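You operate a simulated robot arm through the tools that you are given. There is no shell and no other tool. Be economical: measure what you need, move in short steps, check, and stop when the job is done.

You are at the controls of a simulated two-armed robot. One attempt, no reset.

JOB
Run the loaded washer, then put both parts back on its green mat.
Fine: one wash, run to its end; shut the lid again. Set down upright: short pipe.
Where things are to end (x, y in the base frame): short pipe within 0.05 m of [0.27, -0.58]; ribbed flange within 0.05 m of [0.51, -0.51].

Only the result counts: the job must be done as asked and must still hold three seconds after the hand-in. Knocking over, shifting, dropping, spilling or breaking anything else fails it. Lids that push on must go on centred and level and be pressed home; caps that screw on are set level and turned clockwise until they are tight.

ROBOT AND FRAMES
Two 7-joint arms with fingered hands on one trunk that stands fixed in place. Base frame: the origin is at the foot of the trunk, x ahead of it, y to its left, z up; the work surface is at about z = 0.804. Lengths are in m, angles in degrees, forces in N, time in s.
The left shoulder is at [0.069, 0.182, 1.147], the right one opposite. With the tool pointing down near the work surface each hand reaches from about 0.4 to 0.82 m from the base axis, measured 20 degrees to its own side. Payload 3.8 kg a hand.
The tool frame of a hand sits at the grasp point between the pads (the TCP): z along the fingers, y along the line on which they close. The tips reach 0.03 m beyond it. The gripper opens to 0.104 m. The gripper's body begins 0.035 m behind the TCP. The gripper is a hand of 4 fingers: y runs from the thumb to the fingers, the wrist lies at [-0.017, -0.104, -0.178] in the tool frame.
Orientation is that of the tool frame in the base frame, as a unit quaternion [x, y, z, w]. With the fingers straight down and the wrist toward the robot, the tool's x, y and z point along [0, 1, 0], [1, 0, 0] and [0, 0, -1] of the base frame.

CONTROLS
- The arms move only by the tool play_rows. It takes "left_steps", "right_steps" or both (then of equal length, played together; a hand with none holds still); each is a list of rows, each an object (a shift or turn left out is 0) with "delta_rot": the turn, a rotation vector about the tool's x, y, z in degrees, a list of three; "xyz": the shift along the tool's x, y, z in m, a list of three. In form: [{"delta_rot": [wx, wy, wz], "xyz": [x, y, z]}, ...]. A call has 1 to 20 rows; each row is the pose to reach, as a shift and turn from the pose commanded when the call began, along the tool's axes at that moment. A row lasts 0.2 s, in which the tool goes at most 0.05 m and 8.6 degrees; a call with a longer step from one row to the next is refused whole. Where a pose cannot be reached the arm comes as near as it can. A force on the tool above 50 N (or 10 N above the force at the start of the call, whichever is more), or a blocked arm, ends the call early, and 0.2 s more pass. In this call time passes only in rows, and 0.2 s behind the last. The reply holds the time, the measured pose of the TCP, the force on the tool along the base axes, the opening and the grip force, in the units named above and with some noise, with the torque about the TCP (base axes, N m) and any sound that the robot's microphone picked up.
- Cameras (640 x 400 px; columns grow to the right, rows downward): "scene" is now at [0.1579, -0.0334, 1.3428]; the picture's right is [-0.36, -0.93, 0.00], its down [-0.40, 0.16, -0.90] and it looks along [0.84, -0.33, -0.43] (base axes); focal length 214 px, centre (320, 200). "left" rides on the left gripper at [-0.066, -0.09, -0.126] in its tool frame; the picture's right is [-0.78, -0.30, 0.56], its down [0.57, -0.70, 0.42] and it looks along [0.27, 0.65, 0.71] (tool axes); focal length 275 px, centre (320, 200). "right" rides on the right gripper at [0.066, -0.09, -0.126] in its tool frame; the picture's right is [-0.78, 0.30, -0.56], its down [-0.57, -0.70, 0.42] and it looks along [-0.26, 0.65, 0.71] (tool axes); focal length 275 px, centre (320, 200). There is no depth. A picture from a camera that has moved, and an enlarged one, comes with that camera's place and axes in the base frame and with its lens.
- capture(camera): a new picture of that camera. The clock stands still meanwhile.
- raise_lower(by): slides the trunk up (or, below 0, down) by that many m; the arms and the scene camera ride with it, the base frame stays. It gives what a move gives, with no picture.
- curl_fingers(index, middle, ring, thumb_bend, thumb_turn, hand): sets how far each is bent, from 0 (flat) to 100 (curled in); at 30 the hand is open as for a grip, at 70 the pads meet at the TCP. One left out holds its place. A second passes; each finger stops where it meets its share of the squeeze, and holds until it gets a number again. It is the only way to open and close the hand. It gives what a move gives, with no picture; readings hold the bend of each and the force on the fingers (four entries, about 0 where the hand has none), thumb and palm. thumb_turn goes from beside the hand (0) to across from the fingers (100), as for a grip.
- head_to(pan, tilt): turns the head with the scene camera to pan (to the left, within 86 degrees either way) and tilt (down, from -29 to 69), counted from straight ahead of the robot. It gives what a move gives.
- zoom(camera, box): a new picture of the part [left, top, right, bottom] of that camera's present view, enlarged. The clock stands still meanwhile.
- job_done(): hands the job in; it is judged then, once.

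Work in short steps. Places have to be worked out from the pictures, the camera data and where the tool is seen: move nearer, look again, correct. Check each grasp and each placing, and mend what went wrong. You have 120 turns and 86 pictures in all, those below and enlarged ones among them. Open the grippers and draw the arms clear of the work before you hand the job in, unless the task says otherwise; then end with one line.

The tools are called after ">>>" by a JSON object that holds its "fn" and its "kwargs". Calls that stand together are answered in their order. play_rows: Moves the arms, as the interface text tells. Its arguments: {"type":"object","properties":{"left_steps":{"type":"array","items":{"type":"object","properties":{"delta_rot":{"type":"array","items":{"type":"number"}},"xyz":{"type":"array","items":{"type":"number"}}}}},"right_steps":{"type":"array","items":{"type":"object","properties":{"delta_rot":{"type":"array","items":{"type":"number"}},"xyz":{"type":"array","items":{"type":"number"}}}}}},"required":[]} The other tools are called the same way: raise_lower (by) slides the trunk up or down; curl_fingers (index, middle, ring, thumb_bend, thumb_turn, hand) moves the fingers one by one; head_to (pan, tilt) turns the head that bears the scene camera; capture (camera) takes a picture; zoom (camera, box) takes an enlarged picture of a part of a camera's view; job_done () hands the job in.

At the start:

```text
time: 0.0
left_eef_pos: [0.4289, 0.0329, 1.311]
left_orientation: [0.707, 0.707, 0.0, 0.0]
left_contact_force: [-0.2, 0.4, 0.3]
left_ft_torque: [0.01, 0.0, 0.0]
left_opening: 0.1037
left_grasp_force: 0.1
left_shape: jaw
left_bend: [30.0, 30.0, 30.0, 30.0, 97.0]
left_finger forces: [0.0, 0.0, 0.0, 0.1, 0.0, 0.1]
right_eef_pos: [0.4295, -0.3488, 1.2896]
right_orientation: [0.707, 0.707, 0.0, 0.0]
right_contact_force: [1.1, 0.0, 0.8]
right_ft_torque: [0.0, -0.02, 0.03]
right_opening: 0.1036
right_grasp_force: 0.1
right_shape: jaw
right_bend: [30.0, 30.0, 30.0, 30.0, 97.0]
right_finger forces: [0.1, 0.0, 0.1, 0.0, 0.0, 0.0]
trunk travel left (down, up): [-0.3, 0.456]
head pan, tilt: [-21.3, 25.3]
```

scene: 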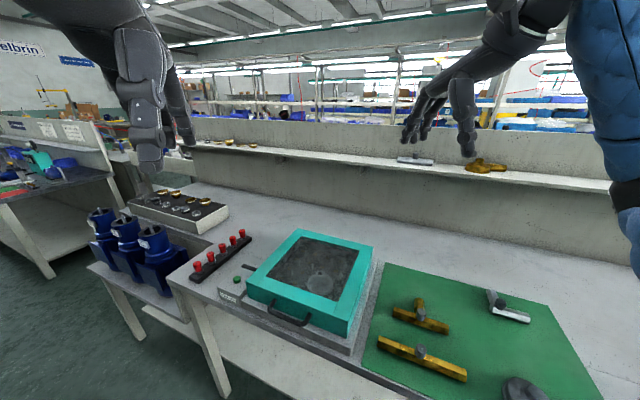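
right: 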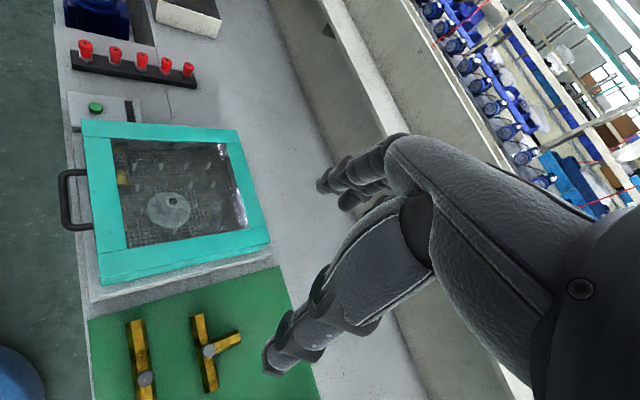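
left: 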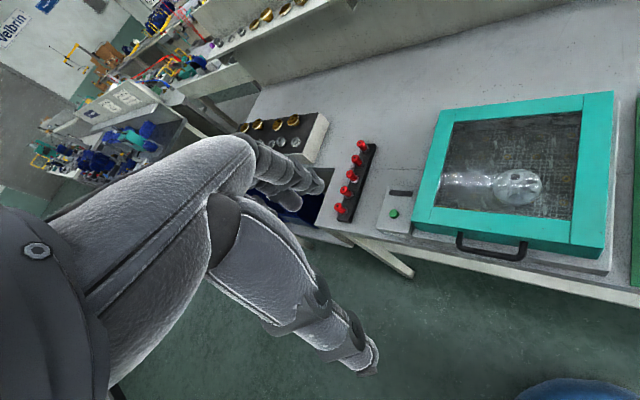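

The washer is the teal box with a handle toward the robot, and a green button sits on its left. I'll zoom in for detail.

>>> {"fn": "zoom", "kwargs": {"camera": "scene", "box": [200, 210, 400, 340]}}

>>> {"fn": "zoom", "kwargs": {"camera": "scene", "box": [350, 250, 610, 400]}}

>>> {"fn": "zoom", "kwargs": {"camera": "left", "box": [340, 80, 640, 280]}}

```text
3.08 times, centred on (300, 275) of scene
camera zoom: at [0.1579, -0.0334, 1.3428], right [-0.36, -0.93, 0.0], down [-0.4, 0.16, -0.9], along [0.84, -0.33, -0.43], focal length 660 px, centre (382, -31)
```

zoom: 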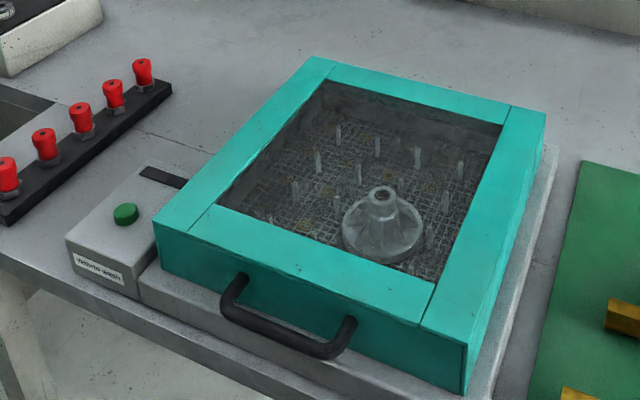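

```text
2.46 times, centred on (480, 325) of scene
camera zoom: at [0.1579, -0.0334, 1.3428], right [-0.36, -0.93, 0.0], down [-0.4, 0.16, -0.9], along [0.84, -0.33, -0.43], focal length 528 px, centre (-74, -108)
```

zoom: 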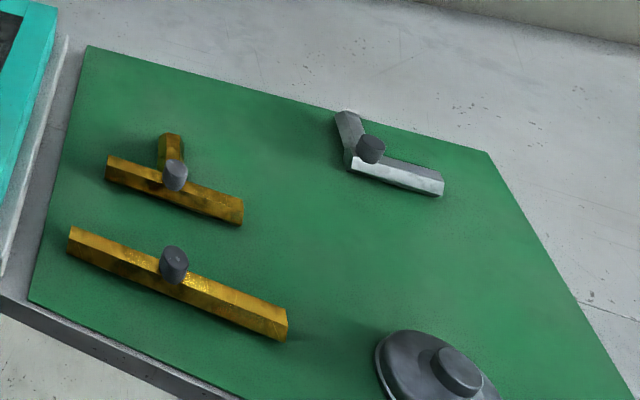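

```text
2.00 times, centred on (490, 180) of left
camera zoom: at [0.338, -0.0332, 1.4373], right [-0.3, -0.78, -0.56], down [-0.7, 0.57, -0.42], along [0.65, 0.27, -0.71], focal length 551 px, centre (-20, 240)
```

zoom: 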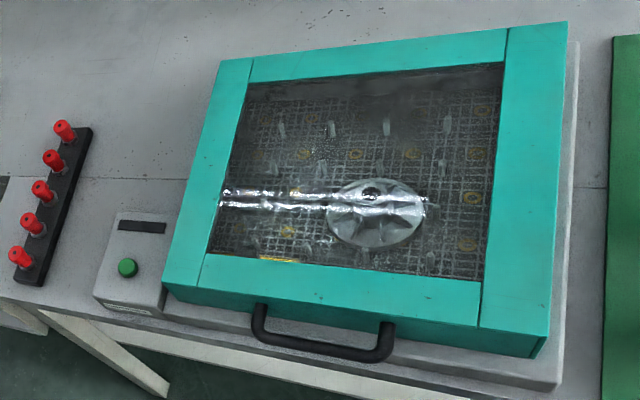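

>>> {"fn": "zoom", "kwargs": {"camera": "scene", "box": [210, 262, 260, 312]}}

>>> {"fn": "zoom", "kwargs": {"camera": "left", "box": [380, 170, 560, 280]}}

>>> {"fn": "zoom", "kwargs": {"camera": "right", "box": [50, 80, 290, 300]}}

```text
8.00 times, centred on (235, 287) of scene
camera zoom: at [0.1579, -0.0334, 1.3428], right [-0.36, -0.93, 0.0], down [-0.4, 0.16, -0.9], along [0.84, -0.33, -0.43], focal length 1716 px, centre (1000, -496)
```

zoom: 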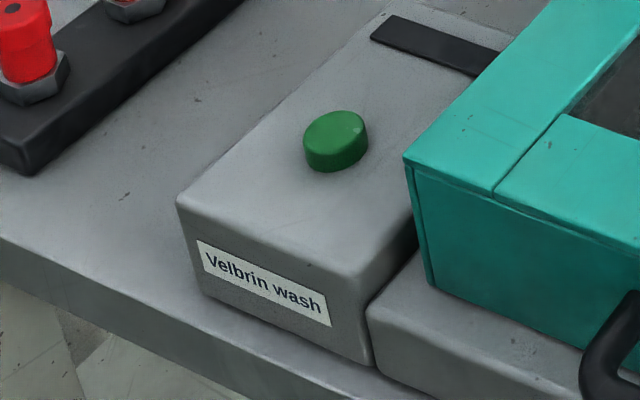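

```text
3.56 times, centred on (470, 225) of left
camera zoom: at [0.338, -0.0332, 1.4373], right [-0.3, -0.78, -0.56], down [-0.7, 0.57, -0.42], along [0.65, 0.27, -0.71], focal length 979 px, centre (-213, 111)
```

zoom: 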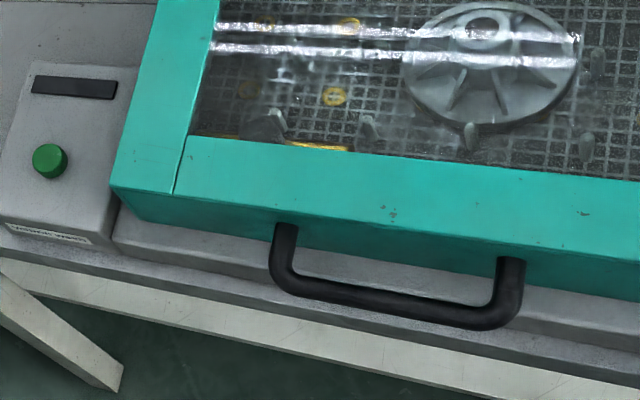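

```text
1.82 times, centred on (170, 190) of right
camera zoom: at [0.3415, -0.2812, 1.4165], right [0.3, -0.78, 0.56], down [-0.7, -0.57, -0.42], along [0.65, -0.26, -0.71], focal length 500 px, centre (593, 218)
```

zoom: 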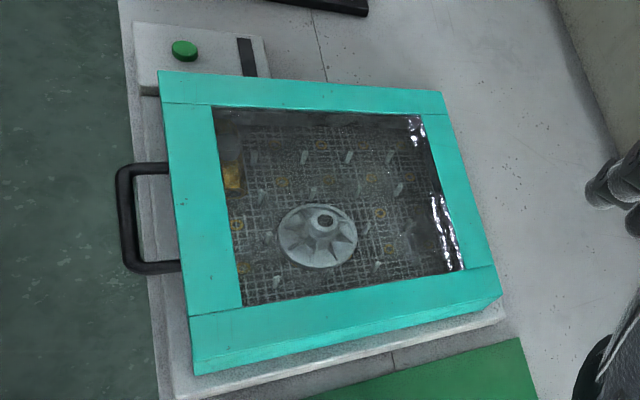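

I place the button at about (0.692, 0.024, 0.856) and the lid top at z≈0.895. The washer is turned 45° and its front faces (-0.7, 0.7). I'll close the left hand and bring it above the button.

>>> {"fn": "curl_fingers", "kwargs": {"hand": "left", "index": 70, "middle": 70, "ring": 70, "thumb_bend": 70}}

>>> {"fn": "play_rows", "kwargs": {"left_steps": [{"xyz": [-0.001, 0.03, 0.03]}, {"xyz": [-0.002, 0.06, 0.06]}, {"xyz": [-0.003, 0.09, 0.09]}, {"xyz": [-0.004, 0.12, 0.12]}, {"xyz": [-0.005, 0.15, 0.15]}, {"xyz": [-0.006, 0.18, 0.18]}, {"xyz": [-0.007, 0.21, 0.21]}, {"xyz": [-0.008, 0.24, 0.24]}, {"xyz": [-0.009, 0.26, 0.27]}, {"xyz": [-0.0095, 0.263, 0.31]}, {"xyz": [-0.0095, 0.263, 0.34]}]}}

>>> {"fn": "head_to", "kwargs": {"pan": -21.3, "tilt": 40}}

>>> {"fn": "capture", "kwargs": {"camera": "scene"}}

>>> {"fn": "capture", "kwargs": {"camera": "left"}}

```text
time: 1.0
left_eef_pos: [0.43, 0.0331, 1.3114]
left_orientation: [0.706, 0.708, 0.0, 0.0]
left_contact_force: [0.2, 0.9, 0.5]
left_ft_torque: [-0.01, -0.01, -0.02]
left_opening: 0.0032
left_grasp_force: 0.0
left_shape: fingers
left_bend: [70.0, 70.0, 70.0, 70.0, 97.0]
left_finger forces: [0.0, 0.0, 0.0, 0.1, 0.0, 0.0]
right_eef_pos: [0.43, -0.3473, 1.2899]
right_orientation: [0.707, 0.707, 0.0, -0.001]
right_contact_force: [-0.2, -0.5, 0.5]
right_ft_torque: [0.0, 0.01, 0.02]
right_opening: 0.1038
right_grasp_force: 0.1
right_shape: jaw
right_bend: [30.0, 30.0, 30.0, 30.0, 97.0]
right_finger forces: [0.0, 0.1, 0.0, 0.1, 0.0, 0.1]
trunk travel left (down, up): [-0.3, 0.456]
head pan, tilt: [-21.3, 25.3]
```

```text
time: 3.4
left_eef_pos: [0.6908, 0.0249, 0.9676]
left_orientation: [0.708, 0.707, 0.0, 0.0]
left_contact_force: [0.2, 0.8, -0.5]
left_ft_torque: [0.02, 0.03, -0.03]
left_opening: 0.003
left_grasp_force: 0.0
left_shape: fingers
left_bend: [70.0, 70.0, 70.0, 70.0, 97.0]
left_finger forces: [0.0, 0.0, 0.0, 0.1, 0.1, 0.0]
right_eef_pos: [0.4306, -0.3485, 1.2895]
right_orientation: [0.707, 0.707, 0.0, 0.0]
right_contact_force: [-0.2, -0.4, -0.5]
right_ft_torque: [-0.03, 0.01, 0.01]
right_opening: 0.1037
right_grasp_force: 0.0
right_shape: jaw
right_bend: [30.0, 30.0, 30.0, 30.0, 97.0]
right_finger forces: [0.0, 0.0, 0.1, 0.0, 0.0, 0.1]
trunk travel left (down, up): [-0.3, 0.456]
head pan, tilt: [-21.3, 25.3]
```

```text
time: 4.2
left_eef_pos: [0.6919, 0.0257, 0.968]
left_orientation: [0.707, 0.707, 0.0, 0.0]
left_contact_force: [0.9, -0.1, 0.9]
left_ft_torque: [0.01, -0.02, -0.01]
left_opening: 0.0032
left_grasp_force: 0.0
left_shape: fingers
left_bend: [70.0, 70.0, 70.0, 70.0, 97.0]
left_finger forces: [0.1, 0.0, 0.0, 0.0, 0.0, 0.0]
right_eef_pos: [0.4314, -0.3479, 1.2897]
right_orientation: [0.707, 0.708, 0.0, 0.0]
right_contact_force: [0.6, -1.1, 0.3]
right_ft_torque: [0.01, -0.02, -0.02]
right_opening: 0.1038
right_grasp_force: 0.0
right_shape: jaw
right_bend: [30.0, 30.0, 30.0, 30.0, 97.0]
right_finger forces: [0.1, 0.1, 0.0, 0.0, 0.0, 0.1]
trunk travel left (down, up): [-0.3, 0.456]
head pan, tilt: [-21.3, 40.0]
```

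```text
76 pictures are left
camera scene: at [0.1515, -0.0308, 1.32], right [-0.36, -0.93, 0.0], down [-0.6, 0.23, -0.77], along [0.71, -0.28, -0.64], focal length 214 px, centre (320, 200)
```

scene: 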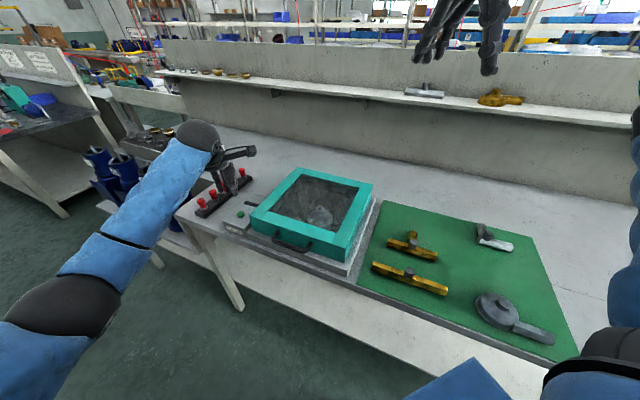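

```text
75 pictures are left
camera left: at [0.6002, -0.0414, 1.0937], right [-0.3, -0.78, -0.56], down [-0.7, 0.57, -0.42], along [0.65, 0.27, -0.71], focal length 275 px, centre (320, 200)
```

left: 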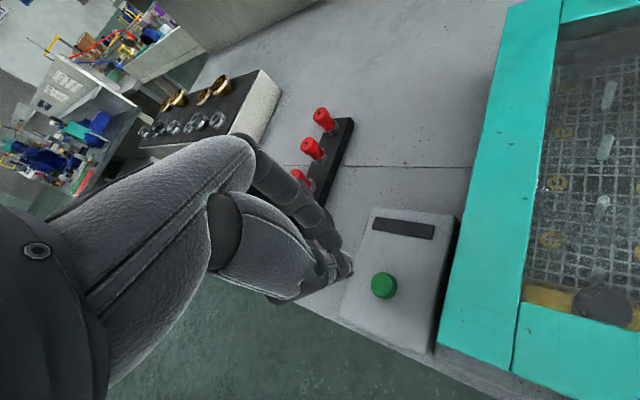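

The button shows at (0.689, 0.024), just under the fingertips. I'll descend slowly, then press.

>>> {"fn": "play_rows", "kwargs": {"left_steps": [{"xyz": [-0.002, -0.003, 0.035]}, {"xyz": [-0.002, -0.003, 0.07]}, {"xyz": [-0.002, -0.003, 0.074]}, {"xyz": [-0.002, -0.003, 0.078]}]}}

>>> {"fn": "capture", "kwargs": {"camera": "left"}}

```text
time: 5.2
left_eef_pos: [0.6893, 0.0215, 0.8929]
left_orientation: [0.707, 0.707, -0.001, -0.001]
left_contact_force: [-0.6, -0.5, 0.9]
left_ft_torque: [-0.01, 0.0, -0.01]
left_opening: 0.0032
left_grasp_force: 0.0
left_shape: fingers
left_bend: [70.0, 70.0, 70.0, 70.0, 97.0]
left_finger forces: [0.0, 0.0, 0.0, 0.0, 0.0, 0.0]
right_eef_pos: [0.4312, -0.3462, 1.2893]
right_orientation: [0.707, 0.707, 0.0, 0.0]
right_contact_force: [0.4, -1.0, -0.1]
right_ft_torque: [0.05, -0.02, 0.01]
right_opening: 0.1037
right_grasp_force: 0.2
right_shape: jaw
right_bend: [30.0, 30.0, 30.0, 30.0, 97.0]
right_finger forces: [0.0, 0.0, 0.0, 0.0, 0.0, 0.0]
trunk travel left (down, up): [-0.3, 0.456]
head pan, tilt: [-21.3, 40.0]
```

```text
74 pictures are left
camera left: at [0.5984, -0.0447, 1.0185], right [-0.3, -0.78, -0.56], down [-0.7, 0.57, -0.42], along [0.65, 0.26, -0.71], focal length 275 px, centre (320, 200)
```

left: 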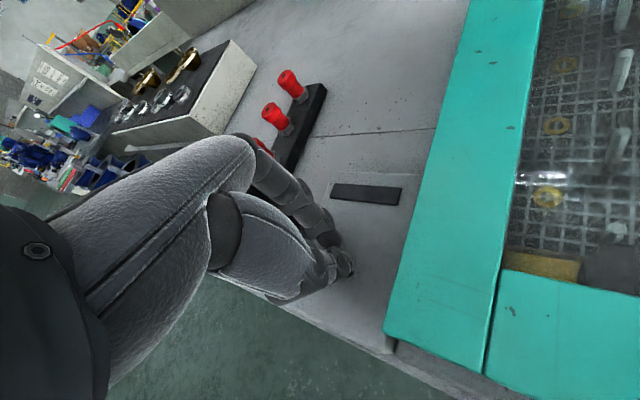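

The fingertips cover the button and there is no contact yet, so I'll press in small steps.

>>> {"fn": "play_rows", "kwargs": {"left_steps": [{"xyz": [0.002, 0, 0.003]}, {"xyz": [0.002, 0, 0.006]}, {"xyz": [0.002, 0, 0.009]}, {"xyz": [0.002, 0, 0.012]}]}}

```text
time: 6.2
left_eef_pos: [0.6895, 0.0232, 0.8844]
left_orientation: [0.707, 0.707, 0.001, 0.002]
left_contact_force: [2.2, 0.1, 9.5]
left_ft_torque: [-0.01, -0.13, 0.0]
left_opening: 0.0025
left_grasp_force: 4.2
left_shape: fingers
left_bend: [70.0, 70.0, 70.0, 70.0, 97.0]
left_finger forces: [8.0, 0.8, 0.0, 0.0, 0.1, 0.0]
right_eef_pos: [0.4302, -0.3483, 1.2911]
right_orientation: [0.707, 0.707, 0.0, 0.0]
right_contact_force: [-0.1, 1.0, 0.4]
right_ft_torque: [0.02, 0.04, 0.01]
right_opening: 0.1037
right_grasp_force: 0.0
right_shape: jaw
right_bend: [30.0, 30.0, 30.0, 30.0, 97.0]
right_finger forces: [0.0, 0.0, 0.0, 0.1, 0.1, 0.1]
trunk travel left (down, up): [-0.3, 0.456]
head pan, tilt: [-21.3, 40.0]
heard: click
```

I heard a click with 9.5 N on the tool, so the button went in. I'll withdraw upward and look at the indicator.

>>> {"fn": "play_rows", "kwargs": {"left_steps": [{"xyz": [0, 0, -0.04]}, {"xyz": [0, 0, -0.08]}, {"xyz": [0, -0.03, -0.11]}]}}

>>> {"fn": "zoom", "kwargs": {"camera": "scene", "box": [200, 140, 420, 290]}}

>>> {"fn": "capture", "kwargs": {"camera": "left"}}

```text
time: 7.0
left_eef_pos: [0.6585, 0.0246, 0.9911]
left_orientation: [0.706, 0.708, 0.0, -0.001]
left_contact_force: [-0.6, 0.7, -0.4]
left_ft_torque: [-0.01, 0.0, 0.01]
left_opening: 0.003
left_grasp_force: 0.1
left_shape: fingers
left_bend: [70.0, 70.0, 70.0, 70.0, 97.0]
left_finger forces: [0.1, 0.1, 0.0, 0.0, 0.0, 0.0]
right_eef_pos: [0.4294, -0.3491, 1.2896]
right_orientation: [0.707, 0.707, 0.0, -0.001]
right_contact_force: [-0.2, 1.0, 0.2]
right_ft_torque: [-0.01, -0.01, 0.01]
right_opening: 0.1036
right_grasp_force: 0.1
right_shape: jaw
right_bend: [30.0, 30.0, 30.0, 30.0, 97.0]
right_finger forces: [0.0, 0.0, 0.1, 0.0, 0.0, 0.0]
trunk travel left (down, up): [-0.3, 0.456]
head pan, tilt: [-21.3, 40.0]
```

```text
2.67 times, centred on (310, 215) of scene
camera zoom: at [0.1507, -0.0307, 1.3201], right [-0.36, -0.93, 0.0], down [-0.6, 0.23, -0.77], along [0.71, -0.28, -0.64], focal length 572 px, centre (347, 160)
```

zoom: 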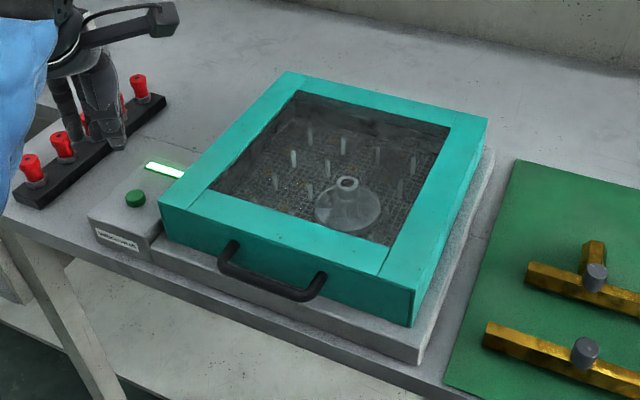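

```text
72 pictures are left
camera left: at [0.5678, -0.0416, 1.1169], right [-0.3, -0.78, -0.56], down [-0.7, 0.57, -0.42], along [0.65, 0.27, -0.71], focal length 275 px, centre (320, 200)
```

left: 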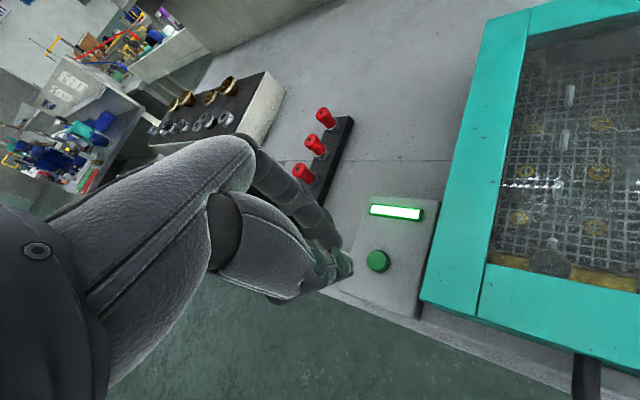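

The lamp is lit, so the wash is running. Meanwhile I'll bring the left hand above the lid handle, yawed −45° so its closing axis runs across the bar, and half open.

>>> {"fn": "play_rows", "kwargs": {"left_steps": [{"xyz": [0, -0.02, -0.03]}, {"xyz": [-0.02, -0.05, -0.03], "delta_rot": [0, 0, 8]}, {"xyz": [-0.04, -0.08, -0.03], "delta_rot": [0, 0, 16]}, {"xyz": [-0.06, -0.11, -0.03], "delta_rot": [0, 0, 24]}, {"xyz": [-0.08, -0.14, -0.03], "delta_rot": [0, 0, 32]}, {"xyz": [-0.0996, -0.1635, -0.03], "delta_rot": [0, 0, 40]}, {"xyz": [-0.0996, -0.1635, -0.03], "delta_rot": [0, 0, 45]}]}}

>>> {"fn": "curl_fingers", "kwargs": {"hand": "left", "index": 45, "middle": 45, "ring": 45, "thumb_bend": 45}}

>>> {"fn": "capture", "kwargs": {"camera": "left"}}

>>> {"fn": "zoom", "kwargs": {"camera": "scene", "box": [200, 140, 420, 290]}}

```text
time: 8.6
left_eef_pos: [0.4956, -0.0747, 1.0216]
left_orientation: [0.924, 0.382, -0.001, 0.0]
left_contact_force: [0.5, 0.8, 0.5]
left_ft_torque: [0.0, -0.01, -0.01]
left_opening: 0.0031
left_grasp_force: 0.1
left_shape: fingers
left_bend: [70.0, 70.0, 70.0, 70.0, 97.0]
left_finger forces: [0.0, 0.0, 0.0, 0.0, 0.0, 0.0]
right_eef_pos: [0.4307, -0.3473, 1.2899]
right_orientation: [0.707, 0.708, 0.001, 0.0]
right_contact_force: [-0.3, 0.0, -0.3]
right_ft_torque: [0.01, 0.0, -0.02]
right_opening: 0.1035
right_grasp_force: 0.1
right_shape: jaw
right_bend: [30.0, 30.0, 30.0, 30.0, 97.0]
right_finger forces: [0.0, 0.0, 0.0, 0.0, 0.0, 0.0]
trunk travel left (down, up): [-0.3, 0.456]
head pan, tilt: [-21.3, 40.0]
```

```text
time: 9.6
left_eef_pos: [0.4959, -0.0768, 1.0229]
left_orientation: [0.924, 0.383, 0.0, 0.001]
left_contact_force: [0.9, -1.0, -0.7]
left_ft_torque: [0.0, 0.01, 0.04]
left_opening: 0.066
left_grasp_force: 0.1
left_shape: fingers
left_bend: [45.0, 45.0, 45.0, 45.0, 97.0]
left_finger forces: [0.0, 0.1, 0.0, 0.1, 0.1, 0.0]
right_eef_pos: [0.4319, -0.3475, 1.2896]
right_orientation: [0.707, 0.707, 0.0, 0.0]
right_contact_force: [-0.5, -0.3, 0.3]
right_ft_torque: [-0.01, 0.02, 0.01]
right_opening: 0.1035
right_grasp_force: 0.0
right_shape: jaw
right_bend: [30.0, 30.0, 30.0, 30.0, 97.0]
right_finger forces: [0.0, 0.0, 0.0, 0.0, 0.1, 0.0]
trunk travel left (down, up): [-0.3, 0.456]
head pan, tilt: [-21.3, 40.0]
```

```text
71 pictures are left
camera left: at [0.3834, -0.0594, 1.1484], right [-0.76, -0.34, -0.56], down [-0.09, 0.9, -0.42], along [0.65, -0.27, -0.71], focal length 275 px, centre (320, 200)
```

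left: 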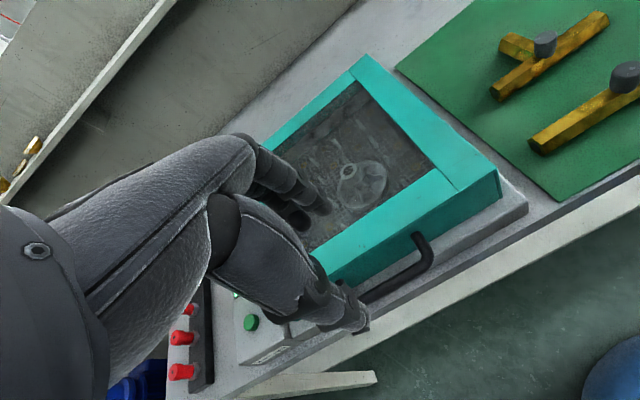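

```text
2.67 times, centred on (310, 215) of scene
camera zoom: at [0.1514, -0.0308, 1.32], right [-0.36, -0.93, 0.0], down [-0.6, 0.23, -0.77], along [0.71, -0.28, -0.64], focal length 572 px, centre (347, 160)
```

zoom: 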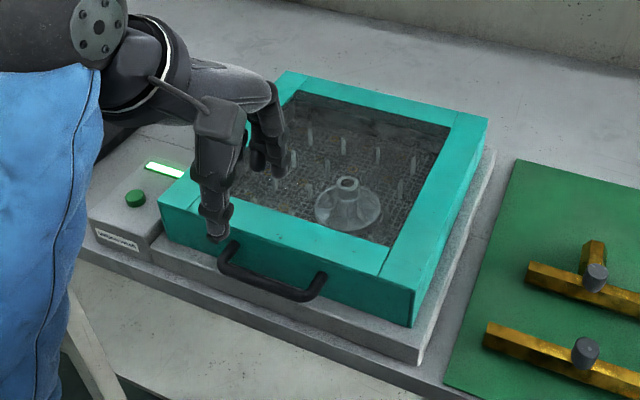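

>>> {"fn": "zoom", "kwargs": {"camera": "scene", "box": [245, 195, 345, 265]}}

>>> {"fn": "zoom", "kwargs": {"camera": "left", "box": [310, 200, 470, 320]}}

>>> {"fn": "zoom", "kwargs": {"camera": "right", "box": [50, 100, 290, 290]}}

```text
5.71 times, centred on (295, 230) of scene
camera zoom: at [0.1514, -0.0308, 1.32], right [-0.36, -0.93, 0.0], down [-0.6, 0.23, -0.77], along [0.71, -0.28, -0.64], focal length 1226 px, centre (463, 29)
```

zoom: 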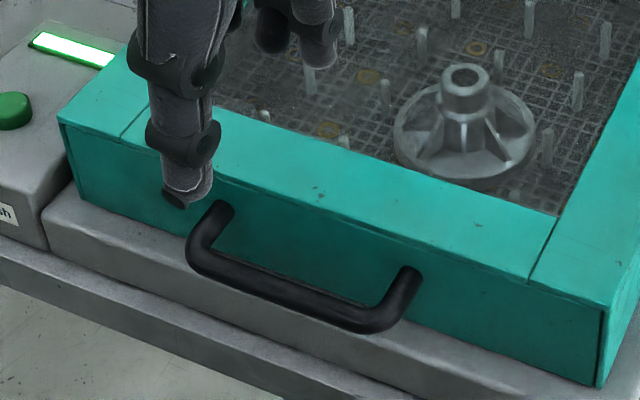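

```text
3.33 times, centred on (390, 260) of left
camera zoom: at [0.3834, -0.0594, 1.1484], right [-0.76, -0.34, -0.56], down [-0.09, 0.9, -0.42], along [0.65, -0.27, -0.71], focal length 918 px, centre (87, 0)
```

zoom: 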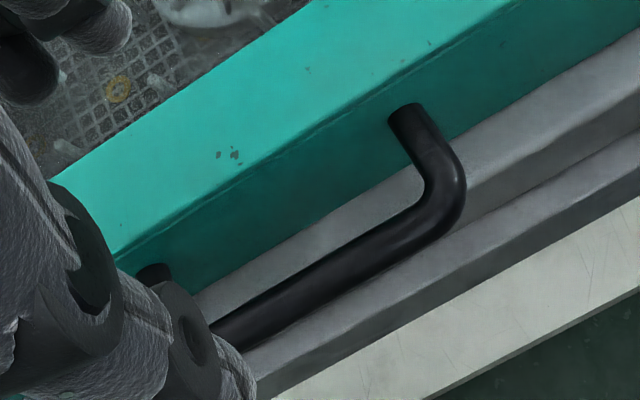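

```text
2.11 times, centred on (170, 195) of right
camera zoom: at [0.3415, -0.2813, 1.4165], right [0.3, -0.78, 0.56], down [-0.7, -0.57, -0.42], along [0.65, -0.26, -0.71], focal length 580 px, centre (636, 210)
```

zoom: 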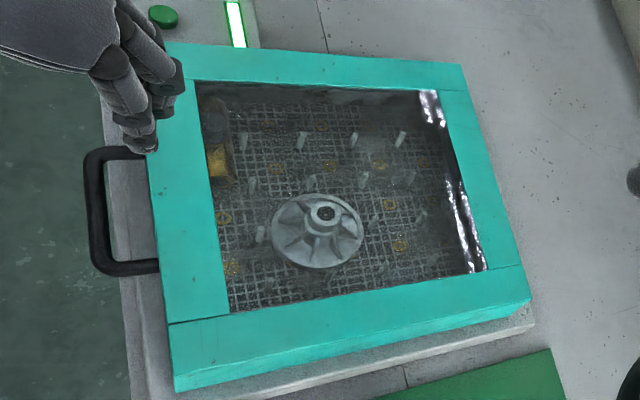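

I put the handle bar's midpoint at about (0.505, −0.082, 0.876), roughly 0.03 m off the lid face. I'll narrow the fingers to a 0.03 m opening and come down over the bar.

>>> {"fn": "curl_fingers", "kwargs": {"hand": "left", "index": 58, "middle": 58, "ring": 58, "thumb_bend": 58}}

>>> {"fn": "play_rows", "kwargs": {"left_steps": [{"xyz": [0.002, 0.011, 0.04]}, {"xyz": [0.002, 0.011, 0.08]}, {"xyz": [0.002, 0.011, 0.097]}]}}

>>> {"fn": "capture", "kwargs": {"camera": "left"}}

>>> {"fn": "zoom", "kwargs": {"camera": "scene", "box": [245, 195, 345, 265]}}

>>> {"fn": "zoom", "kwargs": {"camera": "right", "box": [50, 100, 190, 210]}}

```text
time: 10.6
left_eef_pos: [0.4957, -0.0756, 1.0226]
left_orientation: [0.924, 0.382, 0.0, 0.0]
left_contact_force: [-0.8, -0.3, 0.2]
left_ft_torque: [0.0, 0.0, 0.0]
left_opening: 0.0361
left_grasp_force: 0.1
left_shape: fingers
left_bend: [57.0, 57.0, 57.0, 57.0, 97.0]
left_finger forces: [0.0, 0.0, 0.1, 0.1, 0.0, 0.0]
right_eef_pos: [0.4306, -0.3484, 1.2908]
right_orientation: [0.706, 0.708, -0.001, 0.001]
right_contact_force: [-0.2, 0.1, -0.8]
right_ft_torque: [0.0, -0.03, -0.02]
right_opening: 0.1038
right_grasp_force: 0.0
right_shape: jaw
right_bend: [30.0, 30.0, 30.0, 30.0, 97.0]
right_finger forces: [0.0, 0.0, 0.0, 0.0, 0.0, 0.0]
trunk travel left (down, up): [-0.3, 0.456]
head pan, tilt: [-21.3, 40.0]
```

```text
time: 11.4
left_eef_pos: [0.5054, -0.082, 0.927]
left_orientation: [0.924, 0.383, 0.0, 0.0]
left_contact_force: [-0.4, 0.7, 0.2]
left_ft_torque: [0.0, -0.01, 0.02]
left_opening: 0.0354
left_grasp_force: 0.8
left_shape: fingers
left_bend: [57.0, 58.0, 57.0, 57.0, 97.0]
left_finger forces: [0.2, 1.3, 0.1, 0.0, 0.1, 0.0]
right_eef_pos: [0.4297, -0.3477, 1.2901]
right_orientation: [0.708, 0.706, 0.0, 0.0]
right_contact_force: [-0.2, -0.3, -0.1]
right_ft_torque: [0.02, 0.01, 0.02]
right_opening: 0.1039
right_grasp_force: 0.1
right_shape: jaw
right_bend: [30.0, 30.0, 30.0, 30.0, 97.0]
right_finger forces: [0.0, 0.1, 0.1, 0.1, 0.0, 0.0]
trunk travel left (down, up): [-0.3, 0.456]
head pan, tilt: [-21.3, 40.0]
```

```text
66 pictures are left
camera left: at [0.3932, -0.0648, 1.0518], right [-0.76, -0.34, -0.56], down [-0.09, 0.9, -0.42], along [0.65, -0.27, -0.71], focal length 275 px, centre (320, 200)
```

left: 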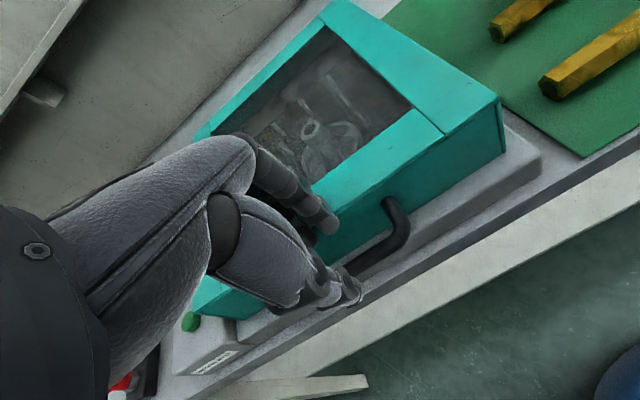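

```text
5.71 times, centred on (295, 230) of scene
camera zoom: at [0.1511, -0.0306, 1.3201], right [-0.36, -0.93, 0.0], down [-0.6, 0.23, -0.77], along [0.71, -0.28, -0.64], focal length 1226 px, centre (463, 29)
```

zoom: 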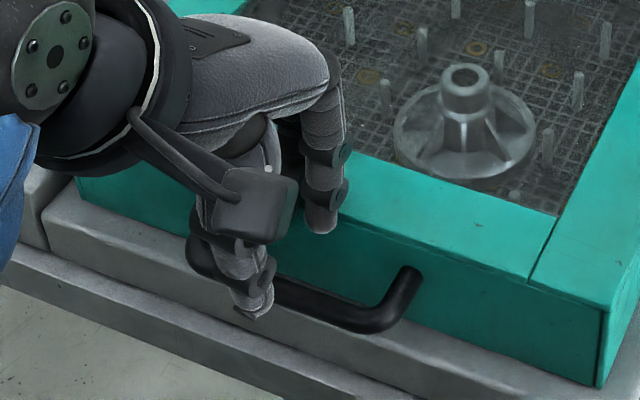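

```text
3.64 times, centred on (120, 155) of right
camera zoom: at [0.3413, -0.281, 1.4167], right [0.3, -0.78, 0.56], down [-0.7, -0.57, -0.42], along [0.65, -0.26, -0.71], focal length 1001 px, centre (1047, 364)
```

zoom: 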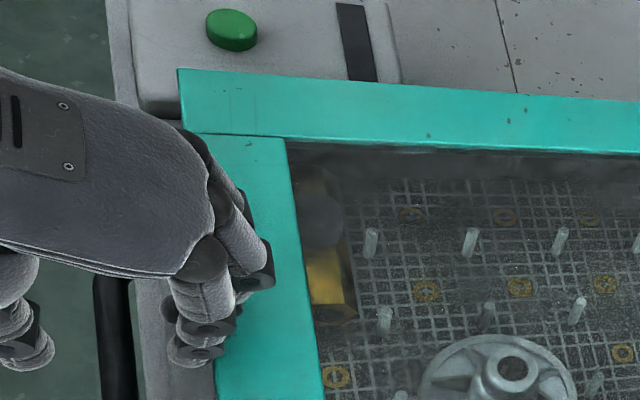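

The lamp is dark now, about 5 s after pressing. One fingertip is grazing the lid edge, so I'll shift 9 mm outward and re-check the lamp while some time passes, before lifting anything.

>>> {"fn": "play_rows", "kwargs": {"left_steps": [{"xyz": [0, 0, -0.006]}, {"xyz": [0, -0.009, -0.006]}, {"xyz": [0, -0.009, 0.0]}, {"xyz": [0, -0.009, 0.01]}, {"xyz": [0, -0.009, 0.02]}]}}

>>> {"fn": "zoom", "kwargs": {"camera": "right", "box": [50, 80, 190, 210]}}

```text
time: 12.6
left_eef_pos: [0.497, -0.0769, 0.9077]
left_orientation: [0.924, 0.383, 0.0, 0.002]
left_contact_force: [-9.2, 7.6, 15.3]
left_ft_torque: [-0.27, -0.52, 0.18]
left_opening: 0.0358
left_grasp_force: 13.5
left_shape: fingers
left_bend: [57.0, 62.0, 58.0, 57.0, 97.0]
left_finger forces: [0.1, 25.0, 2.0, 0.0, 0.1, 0.0]
right_eef_pos: [0.4276, -0.3465, 1.2918]
right_orientation: [0.707, 0.707, 0.0, 0.001]
right_contact_force: [0.3, -0.7, 1.0]
right_ft_torque: [-0.01, 0.0, 0.02]
right_opening: 0.1038
right_grasp_force: 0.0
right_shape: jaw
right_bend: [30.0, 30.0, 30.0, 30.0, 97.0]
right_finger forces: [0.0, 0.0, 0.0, 0.0, 0.0, 0.0]
trunk travel left (down, up): [-0.3, 0.456]
head pan, tilt: [-21.3, 40.0]
```

```text
3.08 times, centred on (120, 145) of right
camera zoom: at [0.3387, -0.2796, 1.4178], right [0.3, -0.78, 0.56], down [-0.7, -0.57, -0.43], along [0.65, -0.27, -0.71], focal length 847 px, centre (935, 369)
```

zoom: 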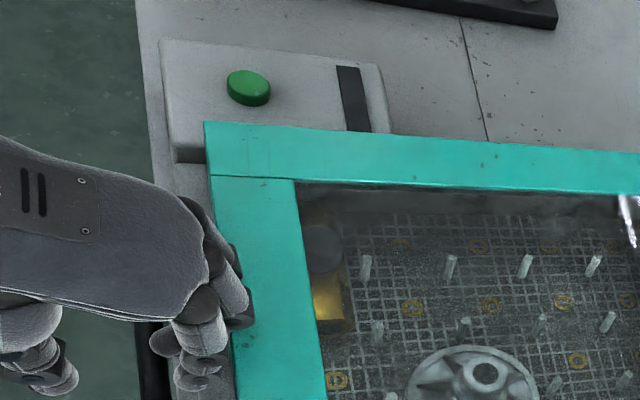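

The middle finger still catches the lid edge. I'll lift, narrow the opening, and shift further outward.

>>> {"fn": "play_rows", "kwargs": {"left_steps": [{"xyz": [0, 0, -0.02]}, {"xyz": [0, -0.004, -0.03]}]}}

>>> {"fn": "curl_fingers", "kwargs": {"hand": "left", "index": 62, "middle": 62, "ring": 62, "thumb_bend": 58}}

>>> {"fn": "zoom", "kwargs": {"camera": "left", "box": [220, 150, 440, 320]}}

>>> {"fn": "zoom", "kwargs": {"camera": "scene", "box": [245, 195, 345, 265]}}

>>> {"fn": "zoom", "kwargs": {"camera": "right", "box": [40, 120, 140, 210]}}

```text
time: 13.2
left_eef_pos: [0.497, -0.0727, 0.9344]
left_orientation: [0.924, 0.382, 0.0, -0.001]
left_contact_force: [-0.4, -0.4, -0.1]
left_ft_torque: [0.01, 0.01, -0.01]
left_opening: 0.0358
left_grasp_force: 0.0
left_shape: fingers
left_bend: [57.0, 57.0, 57.0, 57.0, 97.0]
left_finger forces: [0.0, 0.1, 0.0, 0.0, 0.0, 0.0]
right_eef_pos: [0.43, -0.3464, 1.2899]
right_orientation: [0.707, 0.707, 0.0, 0.0]
right_contact_force: [0.7, 0.1, 0.4]
right_ft_torque: [-0.01, 0.03, -0.02]
right_opening: 0.1036
right_grasp_force: 0.0
right_shape: jaw
right_bend: [30.0, 30.0, 30.0, 30.0, 97.0]
right_finger forces: [0.0, 0.0, 0.0, 0.0, 0.0, 0.0]
trunk travel left (down, up): [-0.3, 0.456]
head pan, tilt: [-21.3, 40.0]
```

```text
time: 14.2
left_eef_pos: [0.4953, -0.0716, 0.9346]
left_orientation: [0.924, 0.382, 0.0, -0.001]
left_contact_force: [-0.7, 0.3, 0.6]
left_ft_torque: [-0.03, -0.01, -0.03]
left_opening: 0.0297
left_grasp_force: 0.0
left_shape: fingers
left_bend: [62.0, 62.0, 62.0, 57.0, 97.0]
left_finger forces: [0.1, 0.0, 0.1, 0.0, 0.0, 0.0]
right_eef_pos: [0.4303, -0.3487, 1.2896]
right_orientation: [0.707, 0.707, -0.001, 0.0]
right_contact_force: [-0.2, 0.2, 0.1]
right_ft_torque: [-0.03, 0.04, 0.04]
right_opening: 0.1038
right_grasp_force: 0.0
right_shape: jaw
right_bend: [30.0, 30.0, 30.0, 30.0, 97.0]
right_finger forces: [0.0, 0.0, 0.1, 0.0, 0.0, 0.0]
trunk travel left (down, up): [-0.3, 0.456]
head pan, tilt: [-21.3, 40.0]
```

```text
2.35 times, centred on (330, 235) of left
camera zoom: at [0.3845, -0.0559, 1.0608], right [-0.76, -0.34, -0.56], down [-0.09, 0.9, -0.42], along [0.65, -0.27, -0.71], focal length 648 px, centre (296, 118)
```

zoom: 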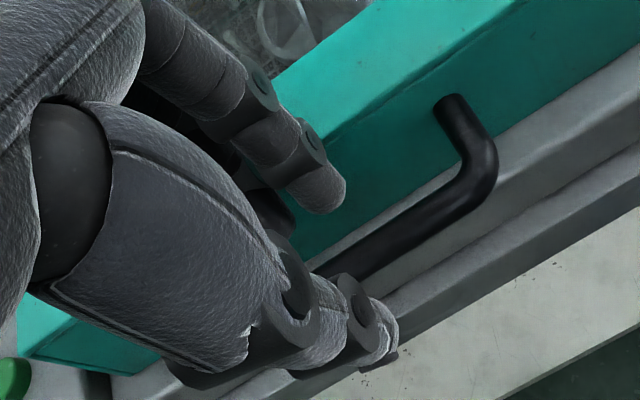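

```text
5.71 times, centred on (295, 230) of scene
camera zoom: at [0.1514, -0.0308, 1.32], right [-0.36, -0.93, 0.0], down [-0.6, 0.23, -0.77], along [0.71, -0.28, -0.64], focal length 1226 px, centre (463, 29)
```

zoom: 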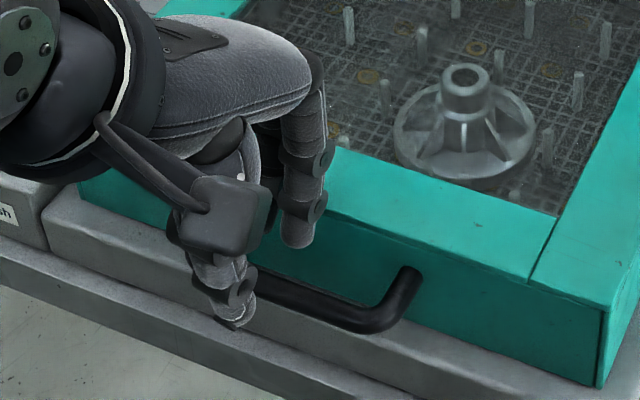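

```text
4.44 times, centred on (90, 165) of right
camera zoom: at [0.3416, -0.2813, 1.4165], right [0.3, -0.78, 0.56], down [-0.7, -0.57, -0.42], along [0.65, -0.26, -0.71], focal length 1224 px, centre (1342, 356)
```

zoom: 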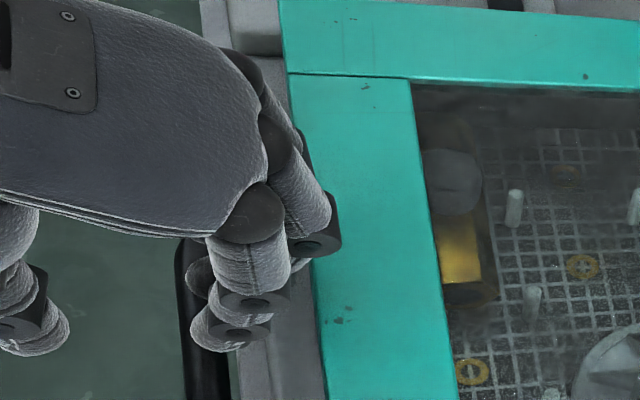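

The fingers are clawed, so a knuckle meets the lid edge. Tilting the hand about 25° makes the fingertips vertical so they can drop into the gap behind the bar; I'll do that and then look before descending.

>>> {"fn": "play_rows", "kwargs": {"left_steps": [{"delta_rot": [-8, 0, 0], "xyz": [0, 0, -0.005]}, {"delta_rot": [-16, 0, 0], "xyz": [0, -0.001, -0.005]}, {"delta_rot": [-25, 0, 0], "xyz": [0, -0.002, 0.0]}, {"delta_rot": [-25, 0, 0], "xyz": [0, -0.002, 0.015]}]}}

>>> {"fn": "zoom", "kwargs": {"camera": "right", "box": [40, 120, 140, 210]}}

>>> {"fn": "zoom", "kwargs": {"camera": "scene", "box": [245, 195, 345, 265]}}

```text
refused: row 3 steps farther than a row can; nothing moved
```

```text
4.44 times, centred on (90, 165) of right
camera zoom: at [0.3416, -0.2813, 1.4165], right [0.3, -0.78, 0.56], down [-0.7, -0.57, -0.42], along [0.65, -0.26, -0.71], focal length 1224 px, centre (1342, 356)
```

zoom: 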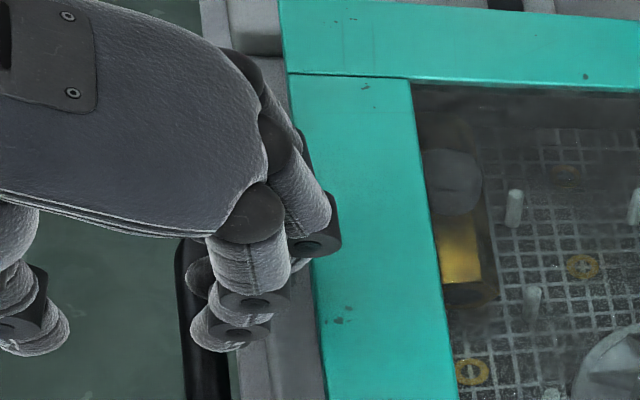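

```text
5.71 times, centred on (295, 230) of scene
camera zoom: at [0.1514, -0.0308, 1.32], right [-0.36, -0.93, 0.0], down [-0.6, 0.23, -0.77], along [0.71, -0.28, -0.64], focal length 1226 px, centre (463, 29)
```

zoom: 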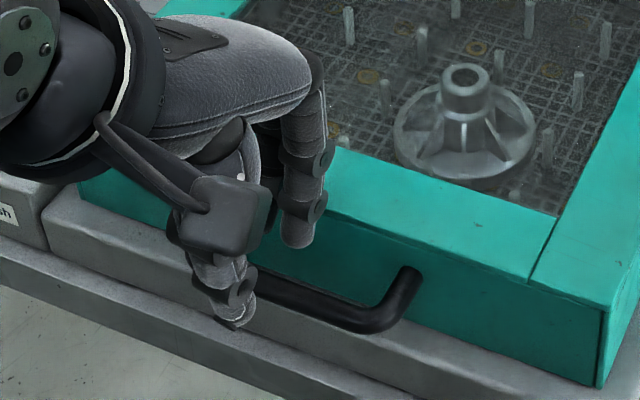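

That step was over the limit, so I'll use smaller rotation steps.

>>> {"fn": "play_rows", "kwargs": {"left_steps": [{"delta_rot": [-8, 0, 0], "xyz": [0, 0, -0.005]}, {"delta_rot": [-16, 0, 0], "xyz": [0, -0.001, -0.005]}, {"delta_rot": [-24, 0, 0], "xyz": [0, -0.002, 0.0]}, {"delta_rot": [-25, 0, 0], "xyz": [0, -0.002, 0.015]}]}}

>>> {"fn": "zoom", "kwargs": {"camera": "right", "box": [40, 120, 140, 210]}}

>>> {"fn": "zoom", "kwargs": {"camera": "scene", "box": [245, 195, 345, 265]}}

```text
time: 15.2
left_eef_pos: [0.4955, -0.0712, 0.9206]
left_orientation: [0.902, 0.373, 0.083, 0.201]
left_contact_force: [-0.3, 0.9, 0.0]
left_ft_torque: [0.01, 0.0, -0.02]
left_opening: 0.0294
left_grasp_force: 0.1
left_shape: fingers
left_bend: [62.0, 62.0, 62.0, 57.0, 97.0]
left_finger forces: [0.0, 0.1, 0.0, 0.0, 0.1, 0.1]
right_eef_pos: [0.4304, -0.3473, 1.2892]
right_orientation: [0.707, 0.707, 0.0, 0.0]
right_contact_force: [0.0, -0.4, 0.7]
right_ft_torque: [0.0, -0.01, 0.03]
right_opening: 0.1038
right_grasp_force: 0.0
right_shape: jaw
right_bend: [30.0, 30.0, 30.0, 30.0, 97.0]
right_finger forces: [0.1, 0.0, 0.0, 0.0, 0.0, 0.0]
trunk travel left (down, up): [-0.3, 0.456]
head pan, tilt: [-21.3, 40.0]
```

```text
4.44 times, centred on (90, 165) of right
camera zoom: at [0.3417, -0.2813, 1.4165], right [0.3, -0.78, 0.56], down [-0.7, -0.57, -0.42], along [0.65, -0.26, -0.71], focal length 1224 px, centre (1342, 356)
```

zoom: 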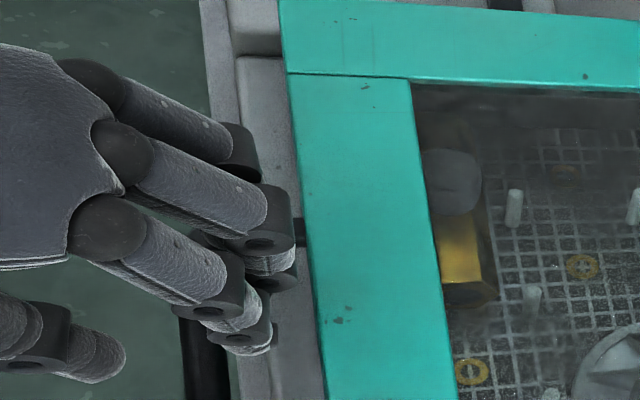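

```text
5.71 times, centred on (295, 230) of scene
camera zoom: at [0.1515, -0.0308, 1.3199], right [-0.36, -0.93, 0.0], down [-0.6, 0.23, -0.77], along [0.71, -0.28, -0.64], focal length 1226 px, centre (463, 29)
```

zoom: 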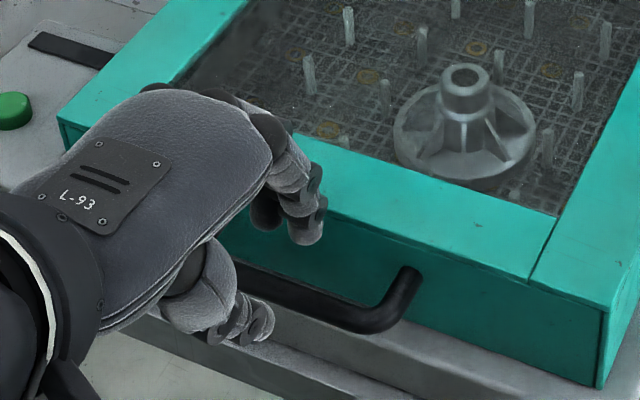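

The fingertips are vertical over the gap now. I'll descend straight down (in the tilted tool axes) in small steps.

>>> {"fn": "play_rows", "kwargs": {"left_steps": [{"xyz": [0, -0.0042, 0.0091]}, {"xyz": [0, -0.0085, 0.0181]}, {"xyz": [0, -0.0127, 0.0272]}, {"xyz": [0, -0.0155, 0.0331]}]}}

>>> {"fn": "zoom", "kwargs": {"camera": "right", "box": [40, 120, 140, 210]}}

>>> {"fn": "zoom", "kwargs": {"camera": "scene", "box": [245, 195, 345, 265]}}

```text
time: 16.2
left_eef_pos: [0.4936, -0.0721, 0.8829]
left_orientation: [0.902, 0.374, 0.083, 0.199]
left_contact_force: [0.1, -0.7, 1.6]
left_ft_torque: [-0.04, 0.0, -0.03]
left_opening: 0.03
left_grasp_force: 0.9
left_shape: fingers
left_bend: [61.0, 62.0, 61.0, 57.0, 97.0]
left_finger forces: [0.7, 0.1, 0.8, 0.0, 0.0, 0.0]
right_eef_pos: [0.4304, -0.3474, 1.2903]
right_orientation: [0.708, 0.706, 0.0, -0.001]
right_contact_force: [-0.4, -0.1, -0.3]
right_ft_torque: [0.01, -0.02, 0.0]
right_opening: 0.1038
right_grasp_force: 0.0
right_shape: jaw
right_bend: [30.0, 30.0, 30.0, 30.0, 97.0]
right_finger forces: [0.0, 0.0, 0.1, 0.0, 0.1, 0.0]
trunk travel left (down, up): [-0.3, 0.456]
head pan, tilt: [-21.3, 40.0]
```

```text
4.44 times, centred on (90, 165) of right
camera zoom: at [0.3416, -0.2813, 1.4165], right [0.3, -0.78, 0.56], down [-0.7, -0.57, -0.42], along [0.65, -0.26, -0.71], focal length 1224 px, centre (1342, 356)
```

zoom: 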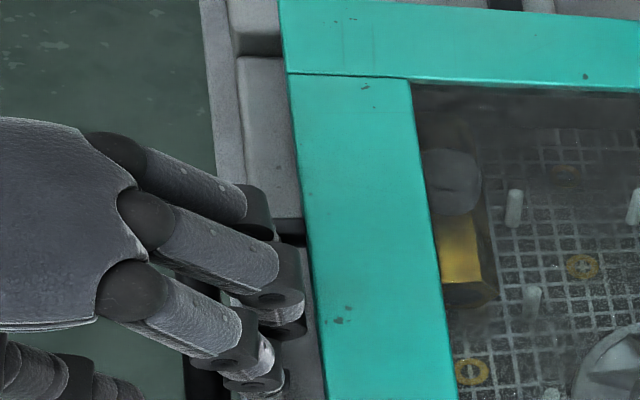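

```text
5.71 times, centred on (295, 230) of scene
camera zoom: at [0.1514, -0.0308, 1.32], right [-0.36, -0.93, 0.0], down [-0.6, 0.23, -0.77], along [0.71, -0.28, -0.64], focal length 1226 px, centre (463, 29)
```

zoom: 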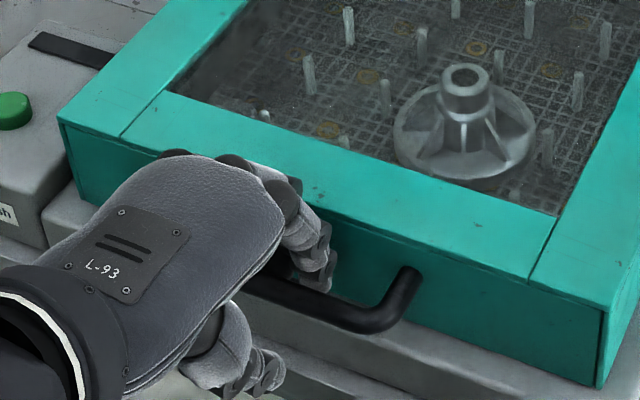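

The fingers are behind the bar with light contact (~0.8 N). The lamp has been dark for 5 s, so the wash is finished. Now I'll close the hand on the bar.

>>> {"fn": "curl_fingers", "kwargs": {"hand": "left", "index": 80, "middle": 80, "ring": 80, "thumb_bend": 80}}

>>> {"fn": "zoom", "kwargs": {"camera": "scene", "box": [200, 150, 420, 290]}}

```text
time: 17.2
left_eef_pos: [0.4965, -0.0744, 0.8822]
left_orientation: [0.902, 0.374, 0.082, 0.2]
left_contact_force: [21.2, -20.8, -3.2]
left_ft_torque: [-0.17, -0.31, -0.44]
left_opening: 0.0036
left_grasp_force: 21.4
left_shape: fingers
left_bend: [71.0, 66.0, 64.0, 74.0, 97.0]
left_finger forces: [11.6, 10.5, 11.2, 0.1, 8.9, 0.0]
right_eef_pos: [0.4328, -0.3502, 1.2886]
right_orientation: [0.708, 0.706, 0.0, -0.001]
right_contact_force: [0.0, 0.1, 0.2]
right_ft_torque: [0.01, -0.02, 0.04]
right_opening: 0.1036
right_grasp_force: 0.1
right_shape: jaw
right_bend: [30.0, 30.0, 30.0, 30.0, 97.0]
right_finger forces: [0.0, 0.1, 0.0, 0.0, 0.0, 0.0]
trunk travel left (down, up): [-0.3, 0.456]
head pan, tilt: [-21.3, 40.0]
```

```text
2.86 times, centred on (310, 220) of scene
camera zoom: at [0.1543, -0.0334, 1.3195], right [-0.36, -0.93, 0.0], down [-0.6, 0.24, -0.76], along [0.71, -0.28, -0.65], focal length 613 px, centre (349, 143)
```

zoom: 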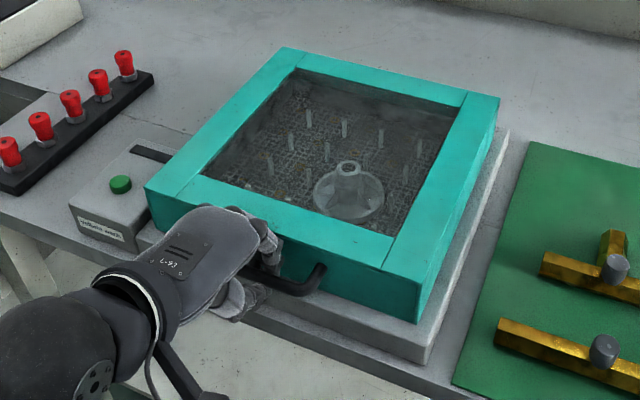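

I have a firm grip on the bar. I'll test by raising the lid about 8° along the arc around the rear hinge.

>>> {"fn": "play_rows", "kwargs": {"left_steps": [{"xyz": [0, 0.0085, -0.0095]}, {"xyz": [0, 0.0165, -0.0195]}, {"xyz": [0, 0.0275, -0.0378]}]}}

>>> {"fn": "zoom", "kwargs": {"camera": "scene", "box": [200, 150, 420, 290]}}

```text
time: 18.0
left_eef_pos: [0.5024, -0.0803, 0.9269]
left_orientation: [0.902, 0.375, 0.083, 0.198]
left_contact_force: [19.3, -15.0, -11.1]
left_ft_torque: [-0.05, -0.06, -0.42]
left_opening: 0.0032
left_grasp_force: 21.9
left_shape: fingers
left_bend: [71.0, 66.0, 65.0, 74.0, 97.0]
left_finger forces: [12.2, 11.2, 11.3, 0.0, 9.1, 0.1]
right_eef_pos: [0.4336, -0.3513, 1.2891]
right_orientation: [0.707, 0.707, 0.0, -0.001]
right_contact_force: [-0.7, 0.2, -0.5]
right_ft_torque: [-0.01, 0.02, -0.01]
right_opening: 0.1037
right_grasp_force: 0.0
right_shape: jaw
right_bend: [30.0, 30.0, 30.0, 30.0, 97.0]
right_finger forces: [0.1, 0.0, 0.1, 0.1, 0.1, 0.0]
trunk travel left (down, up): [-0.3, 0.456]
head pan, tilt: [-21.3, 40.0]
```

```text
2.86 times, centred on (310, 220) of scene
camera zoom: at [0.1545, -0.0329, 1.3195], right [-0.36, -0.93, 0.0], down [-0.6, 0.23, -0.76], along [0.71, -0.28, -0.65], focal length 613 px, centre (349, 143)
```

zoom: 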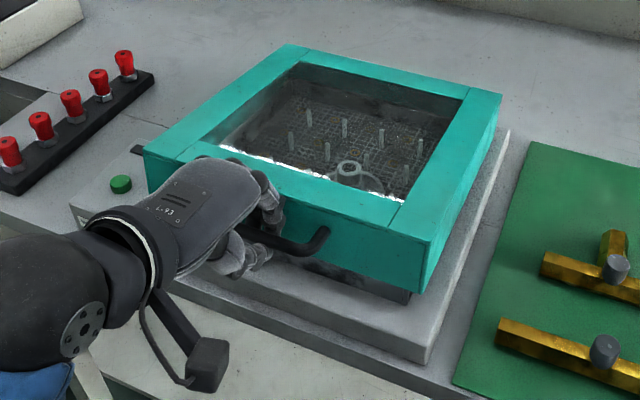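

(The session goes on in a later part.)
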